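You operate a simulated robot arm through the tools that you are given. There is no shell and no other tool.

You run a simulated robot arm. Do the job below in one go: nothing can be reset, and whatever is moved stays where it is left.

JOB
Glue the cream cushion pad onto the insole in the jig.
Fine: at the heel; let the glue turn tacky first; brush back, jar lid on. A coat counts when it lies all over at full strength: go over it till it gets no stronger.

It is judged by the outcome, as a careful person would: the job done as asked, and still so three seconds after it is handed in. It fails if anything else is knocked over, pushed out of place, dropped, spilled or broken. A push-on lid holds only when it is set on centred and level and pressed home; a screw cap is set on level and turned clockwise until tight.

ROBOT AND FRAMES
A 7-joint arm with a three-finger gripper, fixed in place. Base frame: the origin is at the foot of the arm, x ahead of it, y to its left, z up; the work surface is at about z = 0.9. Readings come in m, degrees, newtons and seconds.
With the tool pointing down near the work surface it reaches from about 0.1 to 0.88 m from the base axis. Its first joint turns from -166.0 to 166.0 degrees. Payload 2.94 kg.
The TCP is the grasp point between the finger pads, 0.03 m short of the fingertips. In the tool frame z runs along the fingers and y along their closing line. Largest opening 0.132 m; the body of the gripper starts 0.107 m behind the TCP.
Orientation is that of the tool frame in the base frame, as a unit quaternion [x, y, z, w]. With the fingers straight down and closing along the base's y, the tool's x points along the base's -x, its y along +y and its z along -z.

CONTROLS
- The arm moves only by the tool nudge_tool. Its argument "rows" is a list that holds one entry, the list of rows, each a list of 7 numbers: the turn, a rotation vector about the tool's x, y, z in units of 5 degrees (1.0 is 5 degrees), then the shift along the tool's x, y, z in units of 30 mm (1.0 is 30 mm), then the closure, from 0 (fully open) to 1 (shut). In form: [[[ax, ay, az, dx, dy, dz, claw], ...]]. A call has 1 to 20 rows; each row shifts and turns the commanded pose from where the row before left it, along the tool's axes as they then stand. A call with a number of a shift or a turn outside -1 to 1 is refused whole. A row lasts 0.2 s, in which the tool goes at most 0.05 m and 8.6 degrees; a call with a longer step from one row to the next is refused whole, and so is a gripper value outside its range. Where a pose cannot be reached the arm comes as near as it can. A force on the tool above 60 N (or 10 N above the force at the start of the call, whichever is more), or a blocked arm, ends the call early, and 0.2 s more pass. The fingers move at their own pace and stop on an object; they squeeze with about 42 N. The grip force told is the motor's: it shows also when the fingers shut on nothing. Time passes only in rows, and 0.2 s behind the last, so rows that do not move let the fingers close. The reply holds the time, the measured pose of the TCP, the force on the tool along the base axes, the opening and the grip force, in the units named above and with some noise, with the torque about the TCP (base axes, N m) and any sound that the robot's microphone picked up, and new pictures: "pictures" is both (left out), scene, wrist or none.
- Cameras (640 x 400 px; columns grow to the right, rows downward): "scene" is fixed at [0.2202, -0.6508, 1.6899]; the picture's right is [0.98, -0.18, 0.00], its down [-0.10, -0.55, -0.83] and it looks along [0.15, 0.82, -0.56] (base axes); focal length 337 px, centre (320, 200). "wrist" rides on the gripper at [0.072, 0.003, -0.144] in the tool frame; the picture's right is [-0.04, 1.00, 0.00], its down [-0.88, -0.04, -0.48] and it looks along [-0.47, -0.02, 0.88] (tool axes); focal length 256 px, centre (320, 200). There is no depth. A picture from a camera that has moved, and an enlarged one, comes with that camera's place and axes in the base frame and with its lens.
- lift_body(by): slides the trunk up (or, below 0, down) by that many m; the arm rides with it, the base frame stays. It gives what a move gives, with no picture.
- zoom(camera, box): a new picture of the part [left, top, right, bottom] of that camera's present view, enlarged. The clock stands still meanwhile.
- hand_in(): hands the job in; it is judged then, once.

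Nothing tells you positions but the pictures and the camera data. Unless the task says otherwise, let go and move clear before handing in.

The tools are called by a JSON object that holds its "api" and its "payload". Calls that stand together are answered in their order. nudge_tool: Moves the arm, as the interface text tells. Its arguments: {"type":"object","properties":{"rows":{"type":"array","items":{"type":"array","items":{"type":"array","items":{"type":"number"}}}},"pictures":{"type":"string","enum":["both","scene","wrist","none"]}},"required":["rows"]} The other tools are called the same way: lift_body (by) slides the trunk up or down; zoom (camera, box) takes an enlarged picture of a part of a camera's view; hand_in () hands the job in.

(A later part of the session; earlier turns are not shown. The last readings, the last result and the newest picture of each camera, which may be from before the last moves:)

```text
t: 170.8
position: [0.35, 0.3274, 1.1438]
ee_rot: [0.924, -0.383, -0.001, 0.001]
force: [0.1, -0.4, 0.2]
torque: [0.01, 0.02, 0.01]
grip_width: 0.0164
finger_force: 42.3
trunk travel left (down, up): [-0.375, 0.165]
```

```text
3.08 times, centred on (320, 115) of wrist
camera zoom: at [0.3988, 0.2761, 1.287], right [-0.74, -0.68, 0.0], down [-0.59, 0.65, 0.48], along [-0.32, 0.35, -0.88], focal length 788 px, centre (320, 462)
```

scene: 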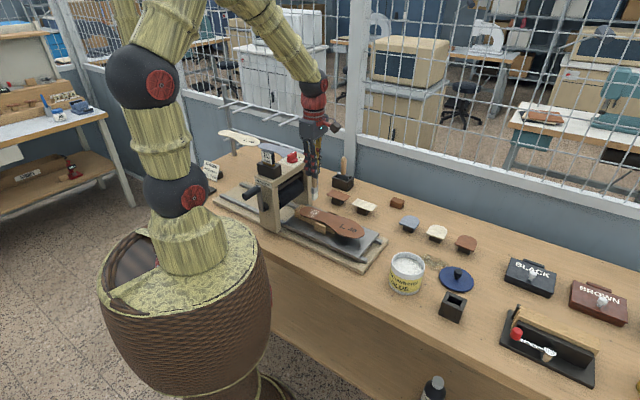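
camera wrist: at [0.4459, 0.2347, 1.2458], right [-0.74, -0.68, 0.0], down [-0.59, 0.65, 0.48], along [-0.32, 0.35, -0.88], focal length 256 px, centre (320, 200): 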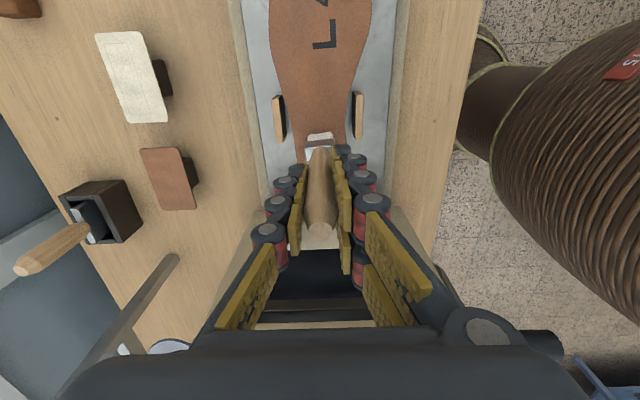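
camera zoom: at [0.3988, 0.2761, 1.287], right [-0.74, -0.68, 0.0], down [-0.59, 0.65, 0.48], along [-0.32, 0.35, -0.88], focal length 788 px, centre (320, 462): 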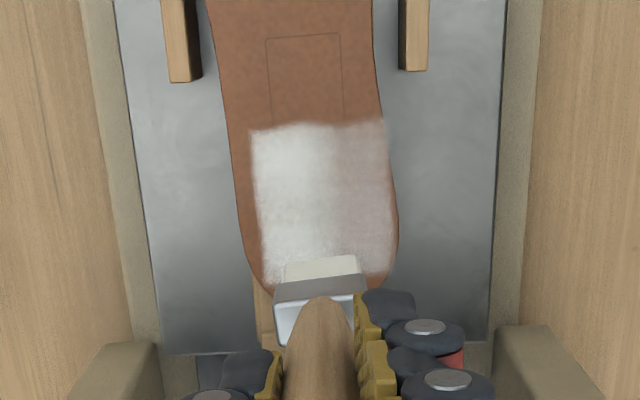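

The zone is now covered, with the right third still weaker. Re-stroking that lane at a light 4–6 N.

{"api": "nudge_tool", "payload": {"rows": [[[0, 0, 0, 0.85, 0.25, 0, 1], [0, 0, 0, 0.85, 0.25, 0, 1], [0, 0, 0, 0, 0, 0.7, 1], [0, 0, 0, 0, 0, 0.665, 1], [0, 0, 0, 0, 0, 0, 1]]], "pictures": "none"}}

{"api": "zoom", "payload": {"camera": "scene", "box": [290, 190, 350, 240]}}

```text
t: 172.0
position: [0.3742, 0.2813, 1.1037]
ee_rot: [0.924, -0.383, 0.0, 0.0]
force: [-1.3, 0.0, -0.4]
torque: [-0.01, 0.02, 0.0]
grip_width: 0.0166
finger_force: 41.7
trunk travel left (down, up): [-0.375, 0.165]
```

```text
8.00 times, centred on (320, 215) of scene
camera zoom: at [0.2202, -0.6508, 1.6899], right [0.98, -0.18, 0.0], down [-0.1, -0.55, -0.83], along [0.15, 0.82, -0.56], focal length 2699 px, centre (320, 80)
```

zoom: 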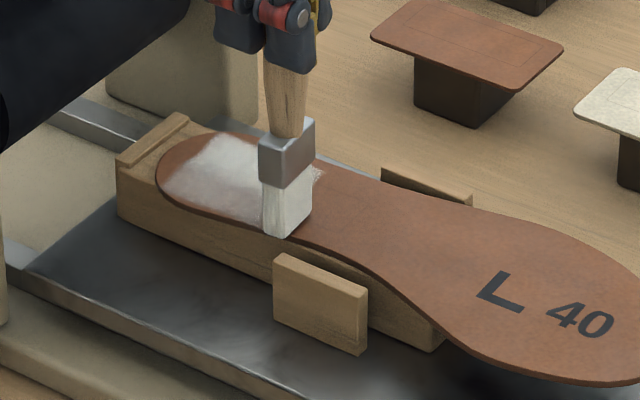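

{"api": "nudge_tool", "payload": {"rows": [[[0, 0, 0, 0, 0, 0.025, 1], [0, 0, 0, 0, 0, 0, 1]]], "pictures": "none"}}

{"api": "nudge_tool", "payload": {"rows": [[[0, 0, 0, 0, 0, 0.015, 1], [0, 0, 0, 0, 0, 0, 1]]], "pictures": "none"}}

```text
t: 172.6
position: [0.3759, 0.2807, 1.1013]
ee_rot: [0.924, -0.383, 0.0, 0.0]
force: [0.3, -0.4, 0.1]
torque: [0.02, 0.01, 0.01]
grip_width: 0.0164
finger_force: 42.0
trunk travel left (down, up): [-0.375, 0.165]
```

```text
t: 173.2
position: [0.3763, 0.2826, 1.1013]
ee_rot: [0.924, -0.382, -0.001, 0.0]
force: [-1.2, 0.3, 5.3]
torque: [0.06, 0.19, 0.01]
grip_width: 0.0161
finger_force: 42.0
trunk travel left (down, up): [-0.375, 0.165]
```

5.3 N is just right. Stroking now, checking partway.

{"api": "nudge_tool", "payload": {"rows": [[[0, 0, 0, -0.2, -0.02, 0, 1], [0, 0, 0, -0.2, -0.02, 0, 1], [0, 0, 0, -0.2, -0.02, 0, 1]]], "pictures": "none"}}

{"api": "zoom", "payload": {"camera": "scene", "box": [290, 190, 350, 240]}}

```text
t: 174.0
position: [0.3653, 0.2951, 1.103]
ee_rot: [0.924, -0.383, 0.0, 0.0]
force: [-1.0, 0.8, -0.2]
torque: [0.0, 0.01, 0.0]
grip_width: 0.0166
finger_force: 42.1
trunk travel left (down, up): [-0.375, 0.165]
```

```text
8.00 times, centred on (320, 215) of scene
camera zoom: at [0.2202, -0.6508, 1.6899], right [0.98, -0.18, 0.0], down [-0.1, -0.55, -0.83], along [0.15, 0.82, -0.56], focal length 2699 px, centre (320, 80)
```

zoom: 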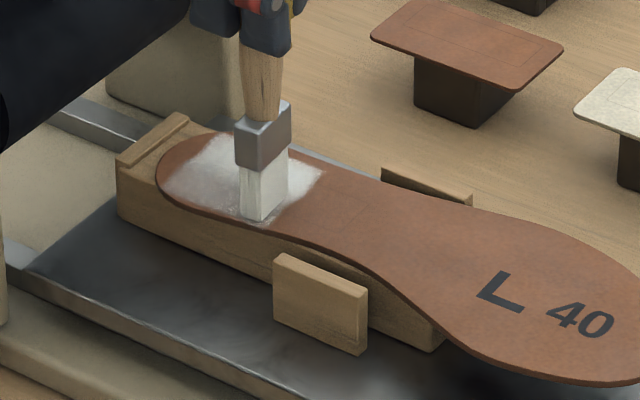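

{"api": "nudge_tool", "payload": {"rows": [[[0, 0, 0, -0.1, 0, 0.015, 1], [0, 0, 0, -0.2, 0, 0, 1], [0, 0, 0, -0.2, 0, 0, 1]]], "pictures": "none"}}

{"api": "nudge_tool", "payload": {"rows": [[[0, 0, 0, -0.2, 0, 0.0, 1], [0, 0, 0, -0.2, 0, 0, 1], [0, 0, 0, -0.2, 0, 0, 1]]], "pictures": "none"}}

{"api": "zoom", "payload": {"camera": "scene", "box": [290, 190, 350, 240]}}

{"api": "zoom", "payload": {"camera": "wrist", "box": [240, 50, 400, 180]}}

```text
t: 174.8
position: [0.3553, 0.3066, 1.1028]
ee_rot: [0.924, -0.382, 0.001, -0.001]
force: [-0.3, 0.5, 3.7]
torque: [-0.03, -0.04, 0.01]
grip_width: 0.0166
finger_force: 41.8
trunk travel left (down, up): [-0.375, 0.165]
```

```text
t: 175.6
position: [0.341, 0.3211, 1.1012]
ee_rot: [0.924, -0.383, 0.0, -0.001]
force: [1.0, 1.5, 13.8]
torque: [0.16, -0.19, 0.04]
grip_width: 0.0162
finger_force: 41.9
trunk travel left (down, up): [-0.375, 0.165]
```

```text
8.00 times, centred on (320, 215) of scene
camera zoom: at [0.2202, -0.6508, 1.6899], right [0.98, -0.18, 0.0], down [-0.1, -0.55, -0.83], along [0.15, 0.82, -0.56], focal length 2699 px, centre (320, 80)
```

zoom: 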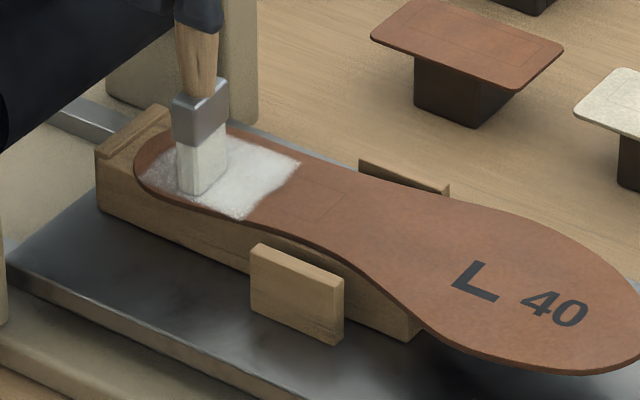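

```text
3.08 times, centred on (320, 115) of wrist
camera zoom: at [0.3901, 0.2665, 1.2448], right [-0.74, -0.68, 0.0], down [-0.6, 0.65, 0.48], along [-0.32, 0.35, -0.88], focal length 788 px, centre (320, 462)
```

zoom: 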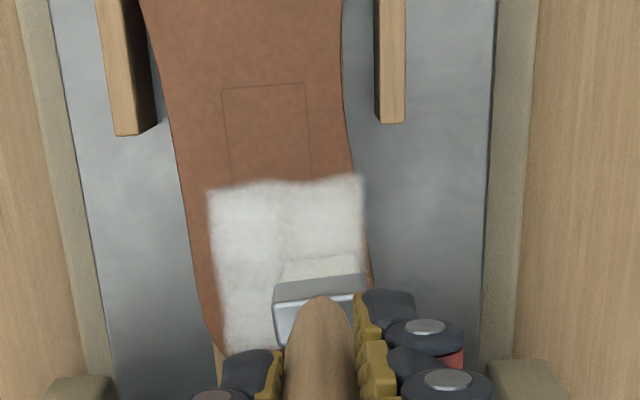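

The toe side of the zone is now uniform, though the carriage crept in about 12 mm. I'll press and drag it back, then finish the heel end.

{"api": "nudge_tool", "payload": {"rows": [[[0, 0, 0, 0.05, 0, 0.03, 1], [0, 0, 0, 0.1, 0, 0, 1], [0, 0, 0, 0.1, 0, 0, 1], [0, 0, 0, 0.1, 0, 0, 1], [0, 0, 0, 0.07, 0, 0, 1], [0, 0, 0, 0, 0, 0, 1]]], "pictures": "none"}}

{"api": "zoom", "payload": {"camera": "scene", "box": [290, 190, 350, 240]}}

```text
t: 177.0
position: [0.3494, 0.3088, 1.1002]
ee_rot: [0.924, -0.383, 0.0, -0.001]
force: [1.2, 3.1, 29.5]
torque: [0.36, 0.06, -0.01]
grip_width: 0.0166
finger_force: 41.7
trunk travel left (down, up): [-0.375, 0.165]
```

```text
8.00 times, centred on (320, 215) of scene
camera zoom: at [0.2202, -0.6508, 1.6899], right [0.98, -0.18, 0.0], down [-0.1, -0.55, -0.83], along [0.15, 0.82, -0.56], focal length 2699 px, centre (320, 80)
```

zoom: 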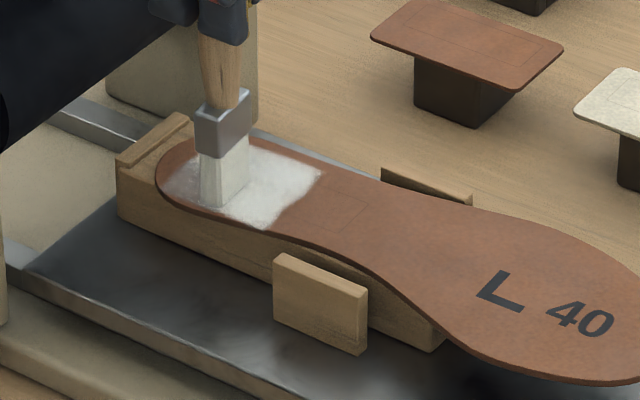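

{"api": "nudge_tool", "payload": {"rows": [[[0, 0, 0, 0, 0, -0.065, 1], [0, 0, 0, 0, 0, 0, 1]]], "pictures": "none"}}

{"api": "nudge_tool", "payload": {"rows": [[[0, 0, 0, -0.1, 0, 0, 1], [0, 0, 0, -0.1, 0, 0, 1], [0, 0, 0, -0.1, 0, 0, 1]]], "pictures": "none"}}

{"api": "zoom", "payload": {"camera": "scene", "box": [290, 190, 350, 240]}}

{"api": "zoom", "payload": {"camera": "wrist", "box": [240, 50, 400, 180]}}

```text
t: 177.6
position: [0.3503, 0.3092, 1.1012]
ee_rot: [0.924, -0.382, 0.0, 0.001]
force: [3.3, 4.7, 14.1]
torque: [0.43, -0.3, 0.0]
grip_width: 0.0164
finger_force: 41.6
trunk travel left (down, up): [-0.375, 0.165]
```

```text
t: 178.4
position: [0.3431, 0.3154, 1.1014]
ee_rot: [0.924, -0.382, -0.001, 0.002]
force: [0.8, 0.2, 3.2]
torque: [-0.05, -0.19, 0.02]
grip_width: 0.0164
finger_force: 42.4
trunk travel left (down, up): [-0.375, 0.165]
```

```text
8.00 times, centred on (320, 215) of scene
camera zoom: at [0.2202, -0.6508, 1.6899], right [0.98, -0.18, 0.0], down [-0.1, -0.55, -0.83], along [0.15, 0.82, -0.56], focal length 2699 px, centre (320, 80)
```

zoom: 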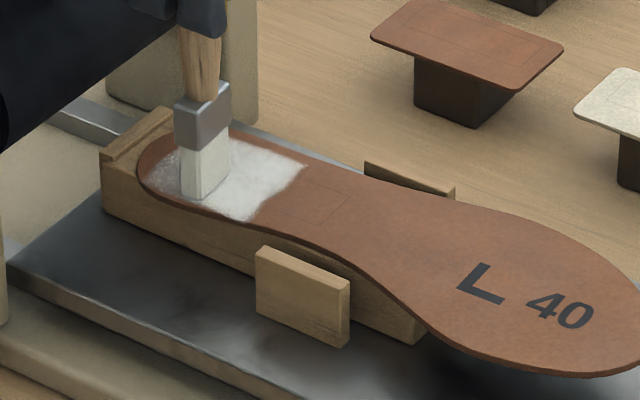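

```text
3.08 times, centred on (320, 115) of wrist
camera zoom: at [0.3913, 0.2634, 1.2448], right [-0.74, -0.68, 0.0], down [-0.59, 0.65, 0.48], along [-0.32, 0.35, -0.88], focal length 788 px, centre (320, 462)
```

zoom: 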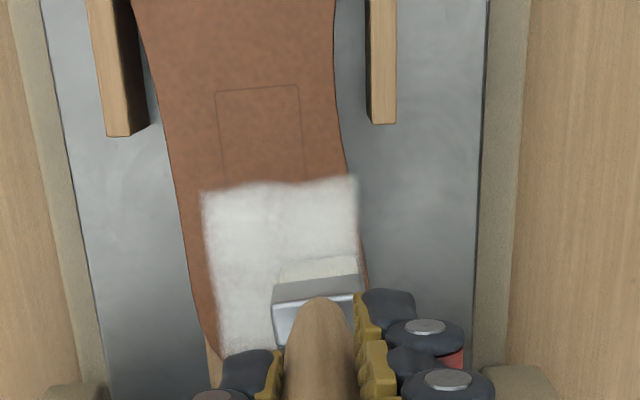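

{"api": "nudge_tool", "payload": {"rows": [[[0, 0, 0, -0.1, 0, -0.01, 1], [0, 0, 0, -0.12, 0, 0, 1], [0, 0, 0, -0.12, 0, 0, 1], [0, 0, 0, -0.12, 0, 0, 1]]], "pictures": "none"}}

{"api": "zoom", "payload": {"camera": "scene", "box": [290, 190, 350, 240]}}

{"api": "zoom", "payload": {"camera": "wrist", "box": [240, 50, 400, 180]}}

```text
t: 179.4
position: [0.3342, 0.3245, 1.1022]
ee_rot: [0.924, -0.384, 0.0, 0.0]
force: [0.3, -0.1, -1.3]
torque: [0.03, -0.01, -0.02]
grip_width: 0.0165
finger_force: 41.8
trunk travel left (down, up): [-0.375, 0.165]
```

```text
8.00 times, centred on (320, 215) of scene
camera zoom: at [0.2202, -0.6508, 1.6899], right [0.98, -0.18, 0.0], down [-0.1, -0.55, -0.83], along [0.15, 0.82, -0.56], focal length 2699 px, centre (320, 80)
```

zoom: 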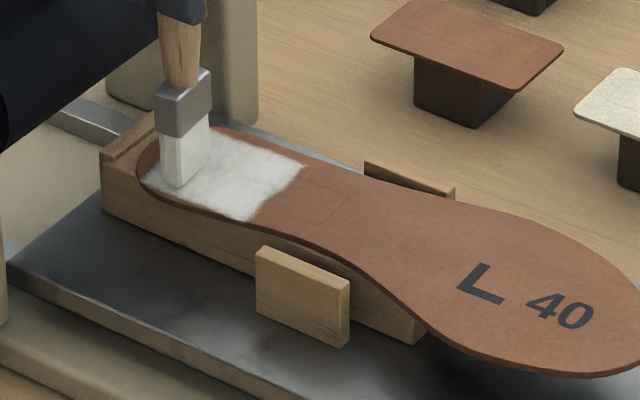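

```text
3.08 times, centred on (320, 115) of wrist
camera zoom: at [0.3837, 0.2727, 1.2462], right [-0.74, -0.68, 0.0], down [-0.59, 0.65, 0.48], along [-0.32, 0.35, -0.88], focal length 788 px, centre (320, 462)
```

zoom: 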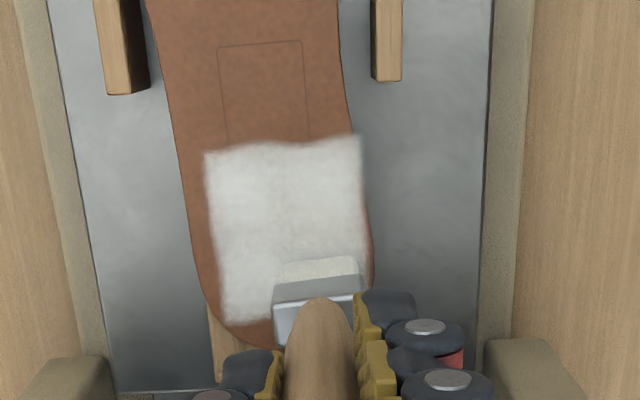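

{"api": "nudge_tool", "payload": {"rows": [[[0, 0, 0, 0, 0, 0.06, 1], [0, 0, 0, 0.08, 0, 0.02, 1], [0, 0, 0, 0.1, 0, 0, 1], [0, 0, 0, 0.1, 0, 0, 1], [0, 0, 0, 0, 0, 0, 1]]], "pictures": "none"}}

{"api": "zoom", "payload": {"camera": "scene", "box": [290, 190, 350, 240]}}

```text
t: 180.6
position: [0.3402, 0.32, 1.1002]
ee_rot: [0.924, -0.382, 0.001, -0.002]
force: [0.3, 3.6, 32.9]
torque: [0.38, 0.09, -0.01]
grip_width: 0.0164
finger_force: 42.6
trunk travel left (down, up): [-0.375, 0.165]
```

```text
8.00 times, centred on (320, 215) of scene
camera zoom: at [0.2202, -0.6508, 1.6899], right [0.98, -0.18, 0.0], down [-0.1, -0.55, -0.83], along [0.15, 0.82, -0.56], focal length 2699 px, centre (320, 80)
```

zoom: 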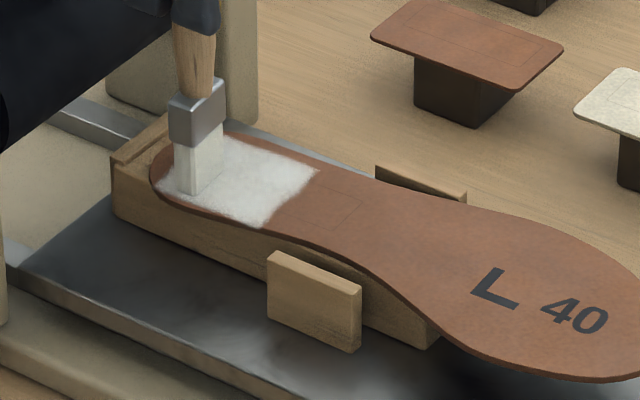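

{"api": "nudge_tool", "payload": {"rows": [[[0, 0, 0, 0.09, 0, 0, 1], [0, 0, 0, 0, 0, 0, 1], [0, 0, 0, 0, 0, -0.11, 1], [0, 0, 0, -0.05, 0, 0, 1], [0, 0, 0, 0, 0, 0, 1]]], "pictures": "none"}}

{"api": "zoom", "payload": {"camera": "scene", "box": [290, 190, 350, 240]}}

{"api": "zoom", "payload": {"camera": "wrist", "box": [240, 50, 400, 180]}}

```text
t: 181.8
position: [0.3411, 0.3169, 1.1024]
ee_rot: [0.924, -0.383, -0.001, 0.003]
force: [2.0, -1.6, 6.1]
torque: [-0.19, -0.24, 0.01]
grip_width: 0.0164
finger_force: 41.7
trunk travel left (down, up): [-0.375, 0.165]
```

```text
8.00 times, centred on (320, 215) of scene
camera zoom: at [0.2202, -0.6508, 1.6899], right [0.98, -0.18, 0.0], down [-0.1, -0.55, -0.83], along [0.15, 0.82, -0.56], focal length 2699 px, centre (320, 80)
```

zoom: 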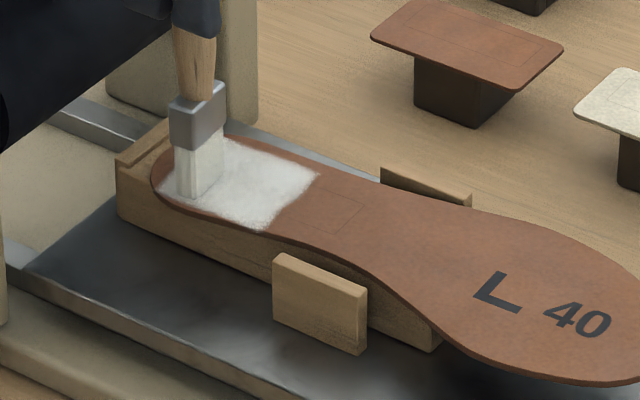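

```text
3.08 times, centred on (320, 115) of wrist
camera zoom: at [0.3895, 0.2644, 1.2445], right [-0.74, -0.68, 0.0], down [-0.59, 0.65, 0.48], along [-0.32, 0.35, -0.88], focal length 788 px, centre (320, 462)
```

zoom: 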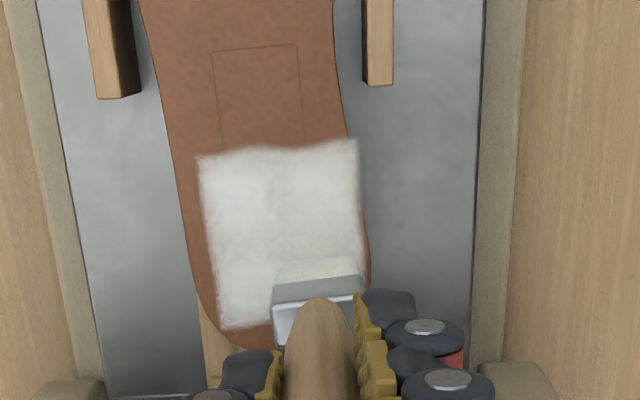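

{"api": "nudge_tool", "payload": {"rows": [[[0, 0, 0, -0.1, 0, -0.015, 1], [0, 0, 0, -0.12, 0, 0, 1], [0, 0, 0, -0.12, 0, 0, 1], [0, 0, 0, -0.12, 0, 0, 1]]], "pictures": "none"}}

{"api": "zoom", "payload": {"camera": "scene", "box": [290, 190, 350, 240]}}

{"api": "zoom", "payload": {"camera": "wrist", "box": [240, 50, 400, 180]}}

```text
t: 182.8
position: [0.3316, 0.3281, 1.103]
ee_rot: [0.924, -0.382, 0.0, 0.0]
force: [0.9, 0.7, -0.4]
torque: [0.01, -0.02, -0.01]
grip_width: 0.0165
finger_force: 42.4
trunk travel left (down, up): [-0.375, 0.165]
```

```text
8.00 times, centred on (320, 215) of scene
camera zoom: at [0.2202, -0.6508, 1.6899], right [0.98, -0.18, 0.0], down [-0.1, -0.55, -0.83], along [0.15, 0.82, -0.56], focal length 2699 px, centre (320, 80)
```

zoom: 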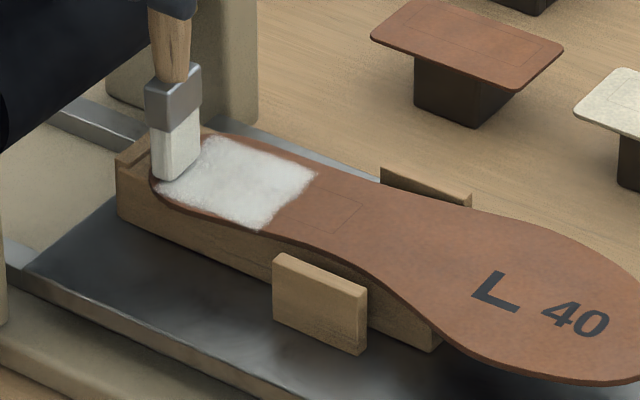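

```text
3.08 times, centred on (320, 115) of wrist
camera zoom: at [0.3799, 0.2756, 1.2474], right [-0.74, -0.68, 0.0], down [-0.59, 0.65, 0.48], along [-0.32, 0.35, -0.88], focal length 788 px, centre (320, 462)
```

zoom: 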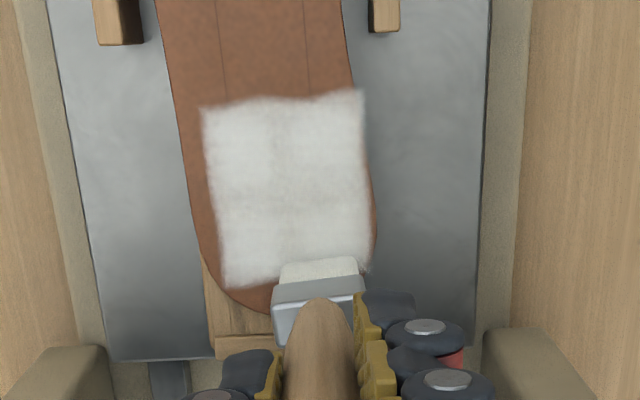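

{"api": "nudge_tool", "payload": {"rows": [[[0, 0, 0, 0, 0, -0.8, 1], [0, 0, 0, -0.3, -0.3, -0.9, 1], [0, 0, 0, 0, 0, 0, 1]]], "pictures": "wrist"}}

{"api": "zoom", "payload": {"camera": "scene", "box": [295, 195, 335, 225]}}

{"api": "zoom", "payload": {"camera": "wrist", "box": [270, 60, 370, 150]}}

```text
t: 183.6
position: [0.331, 0.3417, 1.155]
ee_rot: [0.924, -0.382, 0.0, 0.0]
force: [-0.6, 0.4, -0.3]
torque: [0.01, 0.05, -0.02]
grip_width: 0.0166
finger_force: 41.9
trunk travel left (down, up): [-0.375, 0.165]
camera wrist: at [0.3795, 0.2889, 1.2988], right [-0.74, -0.68, 0.0], down [-0.59, 0.65, 0.48], along [-0.32, 0.35, -0.88], focal length 256 px, centre (320, 200)
```

wrist: 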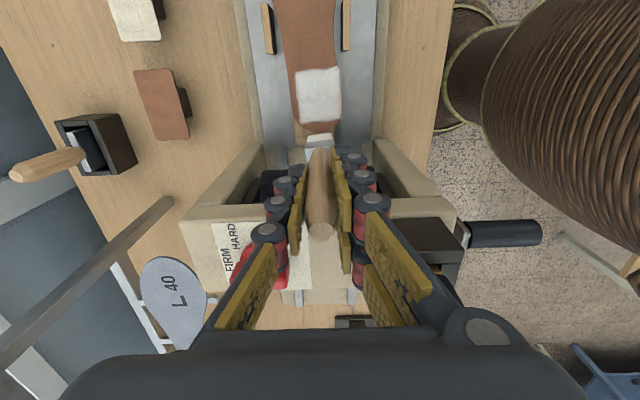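

```text
13.33 times, centred on (315, 210) of scene
camera zoom: at [0.2202, -0.6508, 1.6899], right [0.98, -0.18, 0.0], down [-0.1, -0.55, -0.83], along [0.15, 0.82, -0.56], focal length 4498 px, centre (387, 67)
```

zoom: 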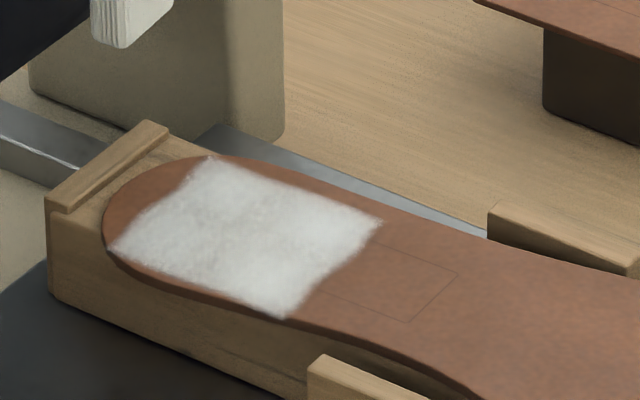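

```text
4.44 times, centred on (320, 105) of wrist
camera zoom: at [0.3795, 0.2889, 1.2988], right [-0.74, -0.68, 0.0], down [-0.59, 0.65, 0.48], along [-0.32, 0.35, -0.88], focal length 1138 px, centre (320, 622)
```

zoom: 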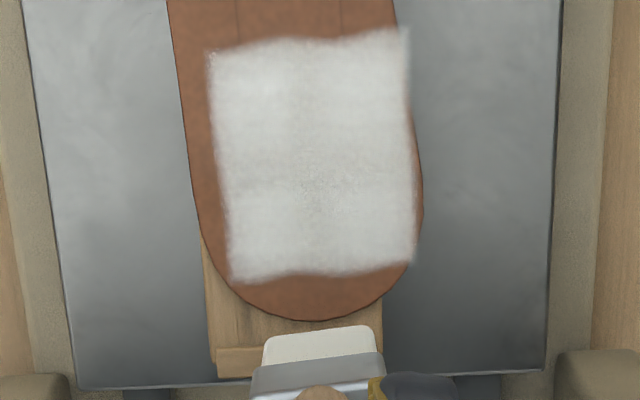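

The coat now covers the whole zone, about 52 × 56 mm, fairly evenly with a faint seam in the middle. I'll go over it all again lightly to bring it to full strength.

{"api": "nudge_tool", "payload": {"rows": [[[0, 0, 0, 0.95, -0.25, 0, 1], [0, 0, 0, 0.95, -0.25, 0, 1], [0, 0, 0, 0.2, 0, 0.7, 1], [0, 0, 0, 0, 0, 0.8, 1], [0, 0, 0, 0, 0, 0.2, 1], [0, 0, 0, -0.15, 0, 0, 1], [0, 0, 0, -0.15, 0, 0, 1], [0, 0, 0, -0.15, 0, 0, 1], [0, 0, 0, -0.15, 0, 0, 1], [0, 0, 0, -0.15, 0, 0, 1]]], "pictures": "none"}}

{"api": "zoom", "payload": {"camera": "scene", "box": [290, 190, 350, 240]}}

```text
t: 185.8
position: [0.3713, 0.325, 1.1035]
ee_rot: [0.924, -0.382, 0.0, 0.0]
force: [0.0, 0.4, -0.6]
torque: [0.0, -0.04, 0.0]
grip_width: 0.0164
finger_force: 42.0
trunk travel left (down, up): [-0.375, 0.165]
```

```text
8.00 times, centred on (320, 215) of scene
camera zoom: at [0.2202, -0.6508, 1.6899], right [0.98, -0.18, 0.0], down [-0.1, -0.55, -0.83], along [0.15, 0.82, -0.56], focal length 2699 px, centre (320, 80)
```

zoom: 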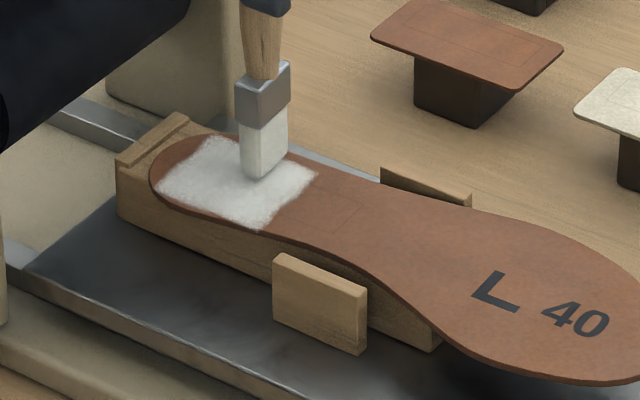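

{"api": "nudge_tool", "payload": {"rows": [[[0, 0, 0, -0.1, 0, 0.02, 1], [0, 0, 0, -0.15, 0, 0, 1], [0, 0, 0, -0.15, 0, 0, 1]]], "pictures": "none"}}

{"api": "nudge_tool", "payload": {"rows": [[[0, 0, 0, -0.15, 0, 0.0, 1], [0, 0, 0, -0.15, 0, 0, 1], [0, 0, 0, -0.1, 0, 0, 1]]], "pictures": "none"}}

{"api": "zoom", "payload": {"camera": "scene", "box": [290, 190, 350, 240]}}

{"api": "zoom", "payload": {"camera": "wrist", "box": [240, 50, 400, 180]}}

```text
t: 186.6
position: [0.3626, 0.333, 1.1038]
ee_rot: [0.924, -0.383, 0.0, 0.0]
force: [-0.1, 0.8, -0.7]
torque: [0.02, 0.03, -0.01]
grip_width: 0.0163
finger_force: 42.1
trunk travel left (down, up): [-0.375, 0.165]
```

```text
t: 187.4
position: [0.354, 0.34, 1.1019]
ee_rot: [0.924, -0.383, 0.0, 0.0]
force: [0.4, 0.4, 0.0]
torque: [-0.01, 0.01, -0.02]
grip_width: 0.0162
finger_force: 41.8
trunk travel left (down, up): [-0.375, 0.165]
```

```text
8.00 times, centred on (320, 215) of scene
camera zoom: at [0.2202, -0.6508, 1.6899], right [0.98, -0.18, 0.0], down [-0.1, -0.55, -0.83], along [0.15, 0.82, -0.56], focal length 2699 px, centre (320, 80)
```

zoom: 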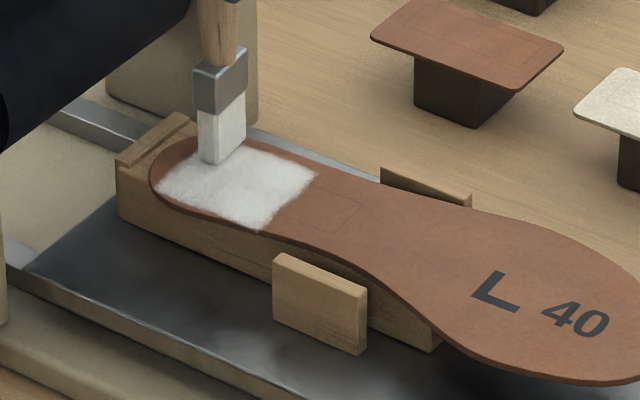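

```text
3.08 times, centred on (320, 115) of wrist
camera zoom: at [0.4028, 0.2869, 1.2461], right [-0.74, -0.68, 0.0], down [-0.59, 0.65, 0.48], along [-0.32, 0.35, -0.88], focal length 788 px, centre (320, 462)
```

zoom: 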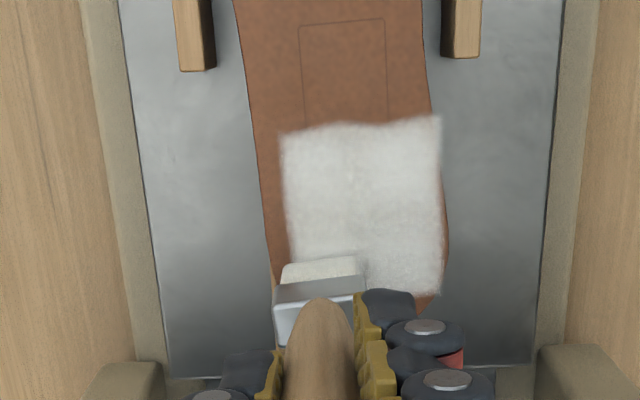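

{"api": "nudge_tool", "payload": {"rows": [[[0, 0, 0, -0.1, 0, 0, 1], [0, 0, 0, 0, 0, -0.4, 1], [0, 0, 0, 0.8, 0.25, 0, 1], [0, 0, 0, 0.8, 0.25, 0, 1], [0, 0, 0, 0, 0, 0.415, 1], [0, 0, 0, 0, 0, 0, 1]]], "pictures": "none"}}

{"api": "nudge_tool", "payload": {"rows": [[[0, 0, 0, -0.15, 0, 0.0, 1], [0, 0, 0, -0.15, 0, 0, 1], [0, 0, 0, -0.15, 0, 0, 1], [0, 0, 0, -0.15, 0, 0, 1]]], "pictures": "none"}}

{"api": "zoom", "payload": {"camera": "scene", "box": [290, 190, 350, 240]}}

```text
t: 188.8
position: [0.3736, 0.2973, 1.1034]
ee_rot: [0.924, -0.383, 0.0, 0.0]
force: [0.5, 0.0, -0.2]
torque: [0.02, 0.02, 0.01]
grip_width: 0.0164
finger_force: 41.9
trunk travel left (down, up): [-0.375, 0.165]
```

```text
t: 189.8
position: [0.3621, 0.3113, 1.1027]
ee_rot: [0.924, -0.383, -0.001, 0.001]
force: [-0.2, -0.1, -0.2]
torque: [0.0, 0.02, -0.01]
grip_width: 0.0166
finger_force: 42.1
trunk travel left (down, up): [-0.375, 0.165]
```

```text
8.00 times, centred on (320, 215) of scene
camera zoom: at [0.2202, -0.6508, 1.6899], right [0.98, -0.18, 0.0], down [-0.1, -0.55, -0.83], along [0.15, 0.82, -0.56], focal length 2699 px, centre (320, 80)
```

zoom: 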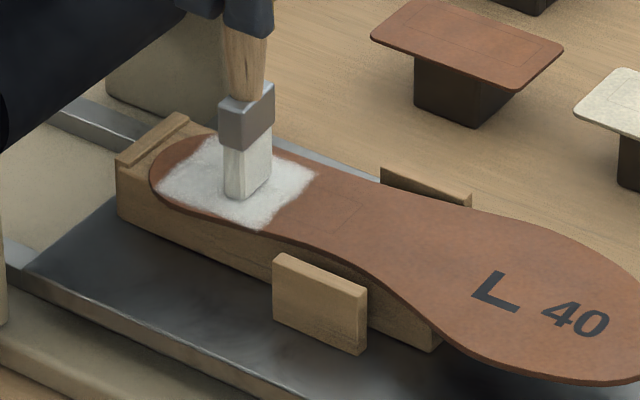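

{"api": "nudge_tool", "payload": {"rows": [[[0, 0, 0, 0, 0, 0.02, 1], [0, 0, 0, 0, 0, 0, 1]]], "pictures": "none"}}

{"api": "nudge_tool", "payload": {"rows": [[[0, 0, 0, 0, 0, 0.015, 1], [0, 0, 0, 0, 0, 0, 1]]], "pictures": "none"}}

```text
t: 190.4
position: [0.3632, 0.3106, 1.1018]
ee_rot: [0.924, -0.383, 0.0, 0.0]
force: [-0.1, 0.1, 0.5]
torque: [-0.03, 0.0, -0.02]
grip_width: 0.0164
finger_force: 42.2
trunk travel left (down, up): [-0.375, 0.165]
```

```text
t: 191.0
position: [0.3617, 0.3117, 1.1009]
ee_rot: [0.924, -0.383, 0.0, 0.0]
force: [-0.8, -0.6, -0.3]
torque: [-0.01, -0.02, 0.01]
grip_width: 0.0161
finger_force: 42.3
trunk travel left (down, up): [-0.375, 0.165]
```

{"api": "nudge_tool", "payload": {"rows": [[[0, 0, 0, 0, 0, 0.02, 1], [0, 0, 0, 0, 0, 0, 1]]], "pictures": "none"}}

{"api": "nudge_tool", "payload": {"rows": [[[0, 0, 0, 0, 0, 0.015, 1], [0, 0, 0, 0, 0, 0, 1]]], "pictures": "none"}}

```text
t: 191.6
position: [0.3617, 0.3117, 1.1001]
ee_rot: [0.924, -0.383, 0.0, 0.0]
force: [-0.9, -0.3, 2.1]
torque: [-0.07, 0.04, 0.03]
grip_width: 0.0164
finger_force: 42.1
trunk travel left (down, up): [-0.375, 0.165]
```

```text
t: 192.2
position: [0.3619, 0.3113, 1.1009]
ee_rot: [0.924, -0.383, 0.0, -0.001]
force: [-2.3, 1.6, 7.5]
torque: [0.13, 0.16, 0.02]
grip_width: 0.0166
finger_force: 42.5
trunk travel left (down, up): [-0.375, 0.165]
```

{"api": "nudge_tool", "payload": {"rows": [[[0, 0, 0, -0.1, 0, -0.01, 1], [0, 0, 0, -0.15, 0, 0, 1], [0, 0, 0, -0.15, 0, 0, 1]]], "pictures": "none"}}

{"api": "nudge_tool", "payload": {"rows": [[[0, 0, 0, -0.15, 0, 0.0, 1], [0, 0, 0, -0.15, 0, 0, 1], [0, 0, 0, -0.1, 0, 0, 1]]], "pictures": "none"}}

{"api": "zoom", "payload": {"camera": "scene", "box": [290, 190, 350, 240]}}

{"api": "zoom", "payload": {"camera": "wrist", "box": [240, 50, 400, 180]}}

```text
t: 193.0
position: [0.3535, 0.3191, 1.1007]
ee_rot: [0.924, -0.382, -0.001, 0.001]
force: [-0.7, -0.1, 0.6]
torque: [-0.03, 0.0, -0.04]
grip_width: 0.0165
finger_force: 41.8
trunk travel left (down, up): [-0.375, 0.165]
```

```text
t: 193.8
position: [0.3447, 0.3282, 1.1007]
ee_rot: [0.924, -0.382, 0.0, 0.0]
force: [1.3, -1.6, 8.5]
torque: [-0.21, -0.17, 0.01]
grip_width: 0.0165
finger_force: 42.6
trunk travel left (down, up): [-0.375, 0.165]
```

```text
8.00 times, centred on (320, 215) of scene
camera zoom: at [0.2202, -0.6508, 1.6899], right [0.98, -0.18, 0.0], down [-0.1, -0.55, -0.83], along [0.15, 0.82, -0.56], focal length 2699 px, centre (320, 80)
```

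zoom: 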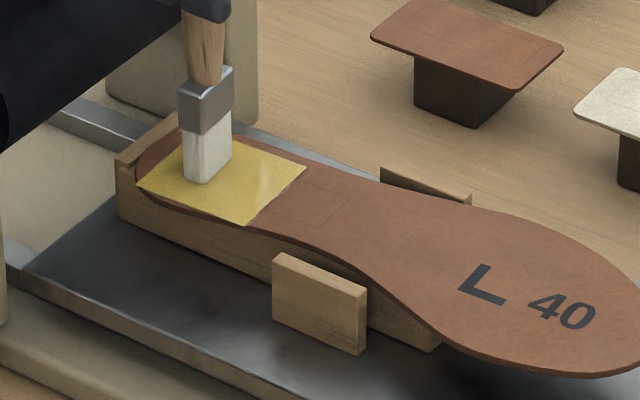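

```text
3.08 times, centred on (320, 115) of wrist
camera zoom: at [0.3944, 0.2751, 1.2444], right [-0.74, -0.68, 0.0], down [-0.6, 0.65, 0.48], along [-0.32, 0.35, -0.88], focal length 788 px, centre (320, 462)
```

zoom: 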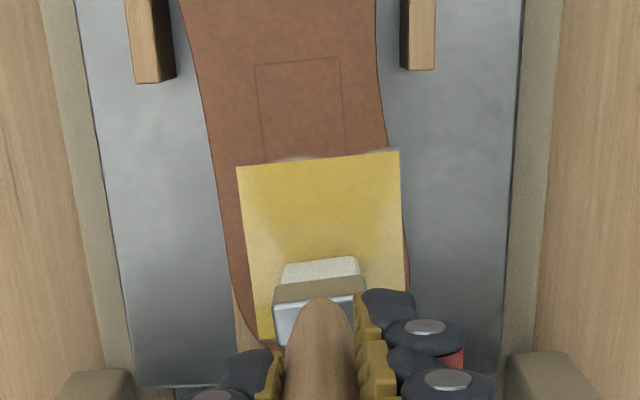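

The whole zone has turned an even yellow, so the coat is complete. The insole crept about 6 mm into its heel stop, so I'll ease it back with one light drag before lifting off.

{"api": "nudge_tool", "payload": {"rows": [[[0, 0, 0, 0.05, 0, -0.012, 1], [0, 0, 0, 0.08, 0, 0, 1], [0, 0, 0, 0.08, 0, 0, 1]]], "pictures": "none"}}

{"api": "zoom", "payload": {"camera": "scene", "box": [290, 190, 350, 240]}}

```text
t: 194.6
position: [0.3489, 0.3222, 1.1013]
ee_rot: [0.924, -0.383, 0.0, 0.001]
force: [-0.5, 0.5, 1.5]
torque: [0.06, 0.1, 0.01]
grip_width: 0.0165
finger_force: 41.6
trunk travel left (down, up): [-0.375, 0.165]
```

```text
8.00 times, centred on (320, 215) of scene
camera zoom: at [0.2202, -0.6508, 1.6899], right [0.98, -0.18, 0.0], down [-0.1, -0.55, -0.83], along [0.15, 0.82, -0.56], focal length 2699 px, centre (320, 80)
```

zoom: 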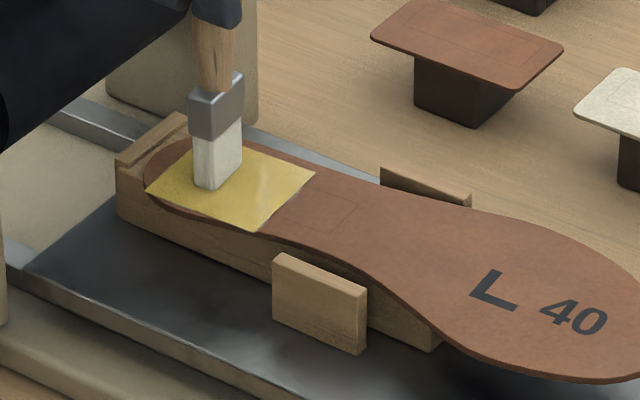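

{"api": "nudge_tool", "payload": {"rows": [[[0, 0, 0, 0.06, 0, 0, 1], [0, 0, 0, 0.06, 0, 0, 1], [0, 0, 0, 0, 0, -0.5, 1], [0, 0, 0, 0, 0, -1, 1], [0, 0, 0, 0, 0, -1, 1], [0, 0, 0, 0, 0, -0.5, 1]]], "pictures": "wrist"}}

{"api": "zoom", "payload": {"camera": "scene", "box": [290, 190, 350, 240]}}

{"api": "zoom", "payload": {"camera": "wrist", "box": [260, 50, 380, 150]}}

```text
t: 196.0
position: [0.3515, 0.3208, 1.19]
ee_rot: [0.924, -0.383, 0.001, 0.0]
force: [0.6, -0.8, -0.1]
torque: [-0.01, -0.01, 0.0]
grip_width: 0.0165
finger_force: 42.0
trunk travel left (down, up): [-0.375, 0.165]
camera wrist: at [0.4001, 0.2671, 1.3349], right [-0.74, -0.68, 0.0], down [-0.59, 0.65, 0.48], along [-0.32, 0.35, -0.88], focal length 256 px, centre (320, 200)
```

wrist: 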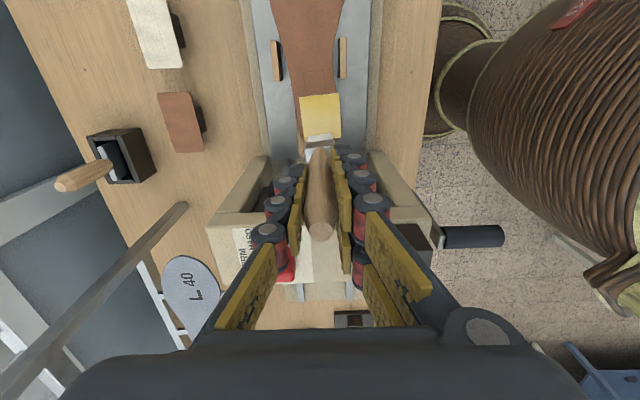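

```text
8.00 times, centred on (320, 215) of scene
camera zoom: at [0.2202, -0.6508, 1.6899], right [0.98, -0.18, 0.0], down [-0.1, -0.55, -0.83], along [0.15, 0.82, -0.56], focal length 2699 px, centre (320, 80)
```

zoom: 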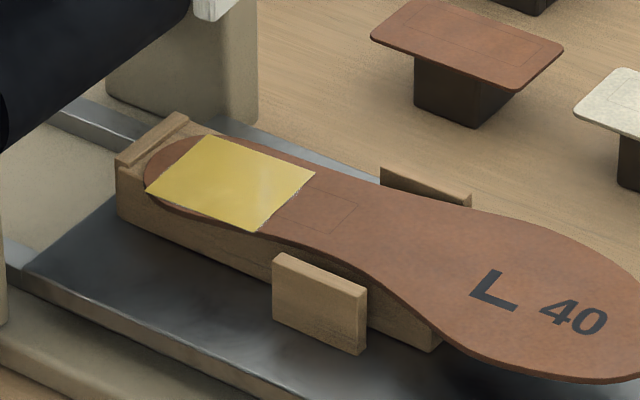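

```text
4.00 times, centred on (320, 100) of wrist
camera zoom: at [0.4001, 0.2671, 1.3349], right [-0.74, -0.68, 0.0], down [-0.59, 0.65, 0.48], along [-0.32, 0.35, -0.88], focal length 1024 px, centre (320, 600)
```

zoom: 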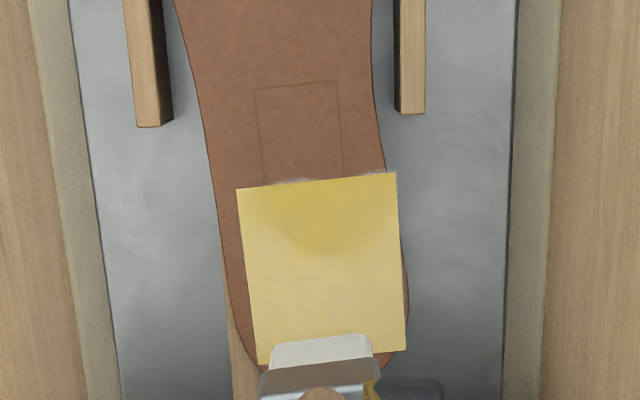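

The coat is a clean, even yellow square and the carriage is in place. While it turns tacky I'll put the brush back.

{"api": "nudge_tool", "payload": {"rows": [[[0, 0, 0, 0.9615, 0.128, 0, 1], [0, 0, 0, 0.9615, 0.128, 0, 1], [0, 0, 0, 0.9615, 0.128, 0, 1], [0, 0, 0, 0.9615, 0.128, 0, 1], [0, 0, 0, 0.9615, 0.128, 0, 1], [0, 0, 0, 0.9615, 0.128, 0, 1], [0, 0, 0, 0.9615, 0.128, 0, 1], [0, 0, 0, 0.9615, 0.128, 0, 1], [0, 0, 0, 0.9615, 0.128, 0, 1], [0, 0, 0, 0.9615, 0.128, 0, 1], [0, 0, 0, 0.9615, 0.128, 0, 1], [0, 0, 0, 0.9615, 0.128, 0, 1], [0, 0, 0, 0.9615, 0.128, 0, 1], [0, 0, 0, 0.9615, 0.128, 0, 1], [0, 0, 0, 0.9615, 0.128, 0, 1], [0, 0, 0, 0.9615, 0.128, 0, 1], [0, 0, 0, 0.9615, 0.128, 0, 1], [0, 0, 0, 0.9615, 0.128, 0, 1], [0, 0, 0, 0.9615, 0.128, 0, 1]]], "pictures": "none"}}

{"api": "nudge_tool", "payload": {"rows": [[[0, 0, 1, 0, 0, 0, 1], [0, 0, 1, 0, 0, 0, 1], [0, 0, 1, 0, 0, 0, 1], [0, 0, 1, 0, 0, 0, 1], [0, 0, 1, 0, 0, 0, 1], [0, 0, 1, 0, 0, 0, 1], [0, 0, 1, 0, 0, 0, 1], [0, 0, 1, 0, 0, 0, 1], [0, 0, 1, 0, 0, 0, 1], [0, 0, 1, 0, 0, 0, 1], [0, 0, 1, 0, 0, 0, 1], [0, 0, 1, 0, 0, 0, 1], [0, 0, 1, 0, 0, 0, 1], [0, 0, 1, 0, 0, 0, 1], [0, 0, 1, 0, 0, 0, 1], [0, 0, 1, 0, 0, 0, 1], [0, 0, 1, 0, 0, 0, 1], [0, 0, 1, 0, 0, 0, 1], [0, 0, 0, 0, 0, 0, 1]]], "pictures": "wrist"}}

{"api": "zoom", "payload": {"camera": "wrist", "box": [260, 70, 380, 190]}}

{"api": "zoom", "payload": {"camera": "scene", "box": [290, 190, 350, 240]}}

```text
t: 200.0
position: [0.6901, -0.1188, 1.1902]
ee_rot: [0.924, -0.383, -0.001, -0.001]
force: [0.0, -0.1, -0.5]
torque: [0.01, 0.0, -0.01]
grip_width: 0.0165
finger_force: 41.1
trunk travel left (down, up): [-0.375, 0.165]
```

```text
t: 204.0
position: [0.688, -0.1161, 1.1907]
ee_rot: [-0.384, 0.924, -0.001, 0.0]
force: [-0.2, -0.2, -0.2]
torque: [0.06, 0.01, -0.02]
grip_width: 0.0163
finger_force: 41.9
trunk travel left (down, up): [-0.375, 0.165]
camera wrist: at [0.635, -0.1656, 1.3344], right [-0.68, 0.74, 0.0], down [0.65, 0.59, 0.48], along [0.35, 0.32, -0.88], focal length 256 px, centre (320, 200)
```

wrist: 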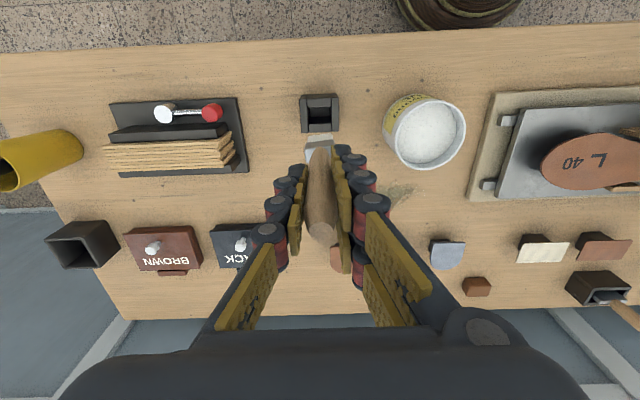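

```text
3.33 times, centred on (320, 130) of wrist
camera zoom: at [0.635, -0.1656, 1.3344], right [-0.68, 0.74, 0.0], down [0.65, 0.59, 0.48], along [0.35, 0.32, -0.88], focal length 853 px, centre (320, 433)
```

zoom: 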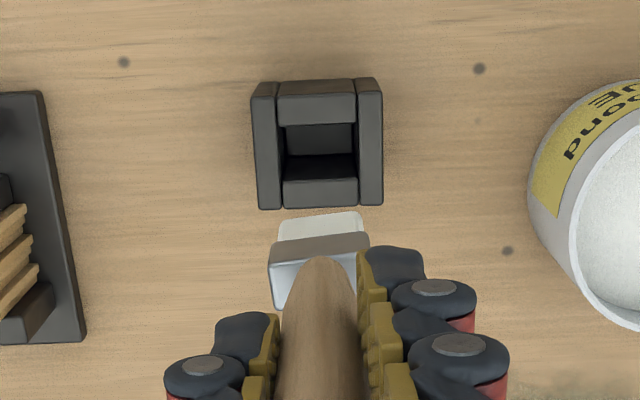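

```text
8.00 times, centred on (320, 215) of scene
camera zoom: at [0.2202, -0.6508, 1.6899], right [0.98, -0.18, 0.0], down [-0.1, -0.55, -0.83], along [0.15, 0.82, -0.56], focal length 2699 px, centre (320, 80)
```

zoom: 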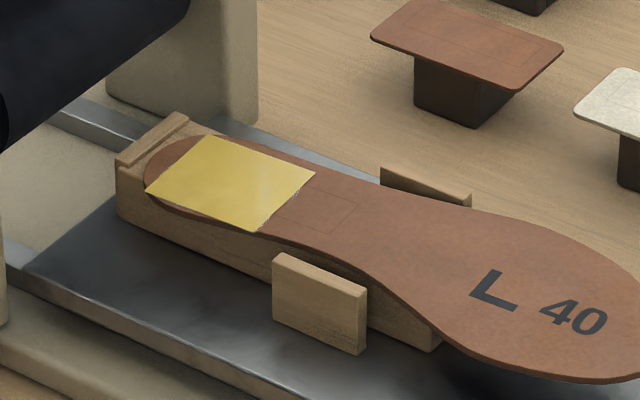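

{"api": "nudge_tool", "payload": {"rows": [[[0, 0, 0.8, 0, 0, 0, 1], [0, 0, 0, 0, 0, 0.8, 1], [0, 0, 0, 0, 0, 0.8, 1], [0, 0, 0, 0, 0, 0.8, 1], [0, 0, 0, 0, 0, 0.8, 1], [0, 0, 0, 0, 0, 0, 1]]], "pictures": "wrist"}}

{"api": "zoom", "payload": {"camera": "wrist", "box": [280, 90, 360, 170]}}

{"api": "zoom", "payload": {"camera": "scene", "box": [430, 260, 480, 330]}}

```text
t: 205.4
position: [0.6866, -0.1195, 1.0953]
ee_rot: [-0.351, 0.937, 0.0, 0.0]
force: [-0.5, 0.4, 0.5]
torque: [-0.02, 0.04, 0.0]
grip_width: 0.0164
finger_force: 41.7
trunk travel left (down, up): [-0.375, 0.165]
camera wrist: at [0.6295, -0.1632, 1.2383], right [-0.62, 0.78, 0.0], down [0.69, 0.55, 0.48], along [0.37, 0.3, -0.88], focal length 256 px, centre (320, 200)
```

wrist: 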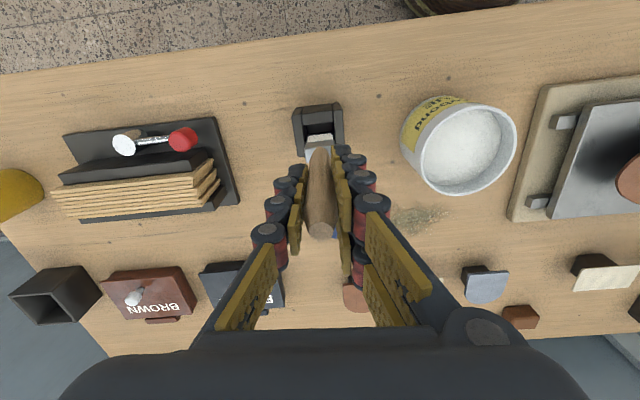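

```text
5.00 times, centred on (320, 130) of wrist
camera zoom: at [0.6295, -0.1632, 1.2383], right [-0.62, 0.78, 0.0], down [0.69, 0.55, 0.48], along [0.37, 0.3, -0.88], focal length 1280 px, centre (320, 550)
```

zoom: 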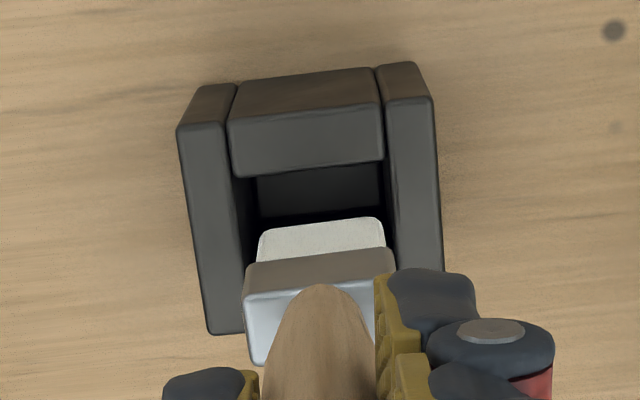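

```text
5.71 times, centred on (455, 295) of scene
camera zoom: at [0.2202, -0.6508, 1.6899], right [0.98, -0.18, 0.0], down [-0.1, -0.55, -0.83], along [0.15, 0.82, -0.56], focal length 1928 px, centre (-451, -343)
```

zoom: 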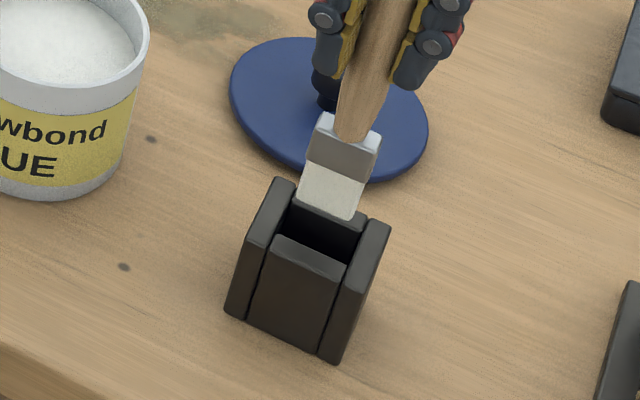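

{"api": "nudge_tool", "payload": {"rows": [[[0, 0, 0, 0, 0, 0.3, 1], [0, 0, 0, 0, 0, 0.3, 1], [0, 0, 0, 0, 0, 0.3, 1], [0, 0, 0, 0, 0, 0, 1]]], "pictures": "none"}}

{"api": "zoom", "payload": {"camera": "scene", "box": [430, 260, 480, 330]}}

{"api": "nudge_tool", "payload": {"rows": [[[0, 0, 0, 0, 0, 0.3, 1], [0, 0, 0, 0, 0, 0.3, 1], [0, 0, 0, 0, 0, 0.3, 1], [0, 0, 0, 0, 0, 0.2, 1], [0, 0, 0, 0, 0, 0, 1]]], "pictures": "none"}}

{"api": "nudge_tool", "payload": {"rows": [[[0, 0, 0, 0, 0, 0.1, 1], [0, 0, 0, 0, 0, 0, 1]]], "pictures": "none"}}

```text
t: 206.4
position: [0.6876, -0.1154, 1.0664]
ee_rot: [-0.349, 0.937, 0.0, 0.001]
force: [0.7, 0.5, -1.1]
torque: [0.01, -0.02, 0.02]
grip_width: 0.0162
finger_force: 42.0
trunk travel left (down, up): [-0.375, 0.165]
```

```text
5.71 times, centred on (455, 295) of scene
camera zoom: at [0.2202, -0.6508, 1.6899], right [0.98, -0.18, 0.0], down [-0.1, -0.55, -0.83], along [0.15, 0.82, -0.56], focal length 1928 px, centre (-451, -343)
```

zoom: 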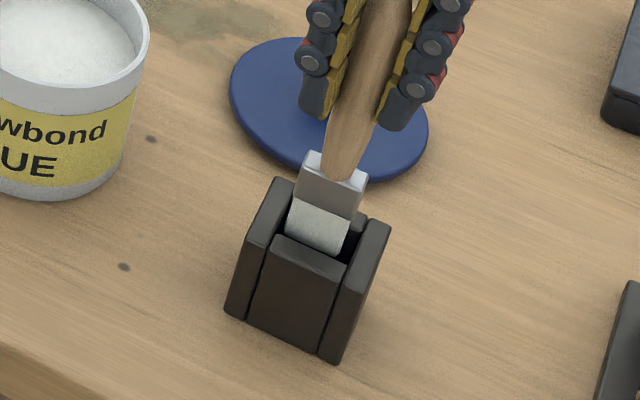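

```text
t: 207.6
position: [0.6891, -0.118, 1.0386]
ee_rot: [-0.351, 0.936, -0.002, 0.003]
force: [1.7, 1.7, 38.4]
torque: [0.34, -0.3, 0.03]
grip_width: 0.0164
finger_force: 41.9
trunk travel left (down, up): [-0.375, 0.165]
```

```text
t: 208.2
position: [0.6885, -0.118, 1.0343]
ee_rot: [-0.35, 0.937, -0.001, 0.002]
force: [2.4, -0.5, 38.0]
torque: [0.23, -0.32, 0.0]
grip_width: 0.0164
finger_force: 41.8
trunk travel left (down, up): [-0.375, 0.165]
```

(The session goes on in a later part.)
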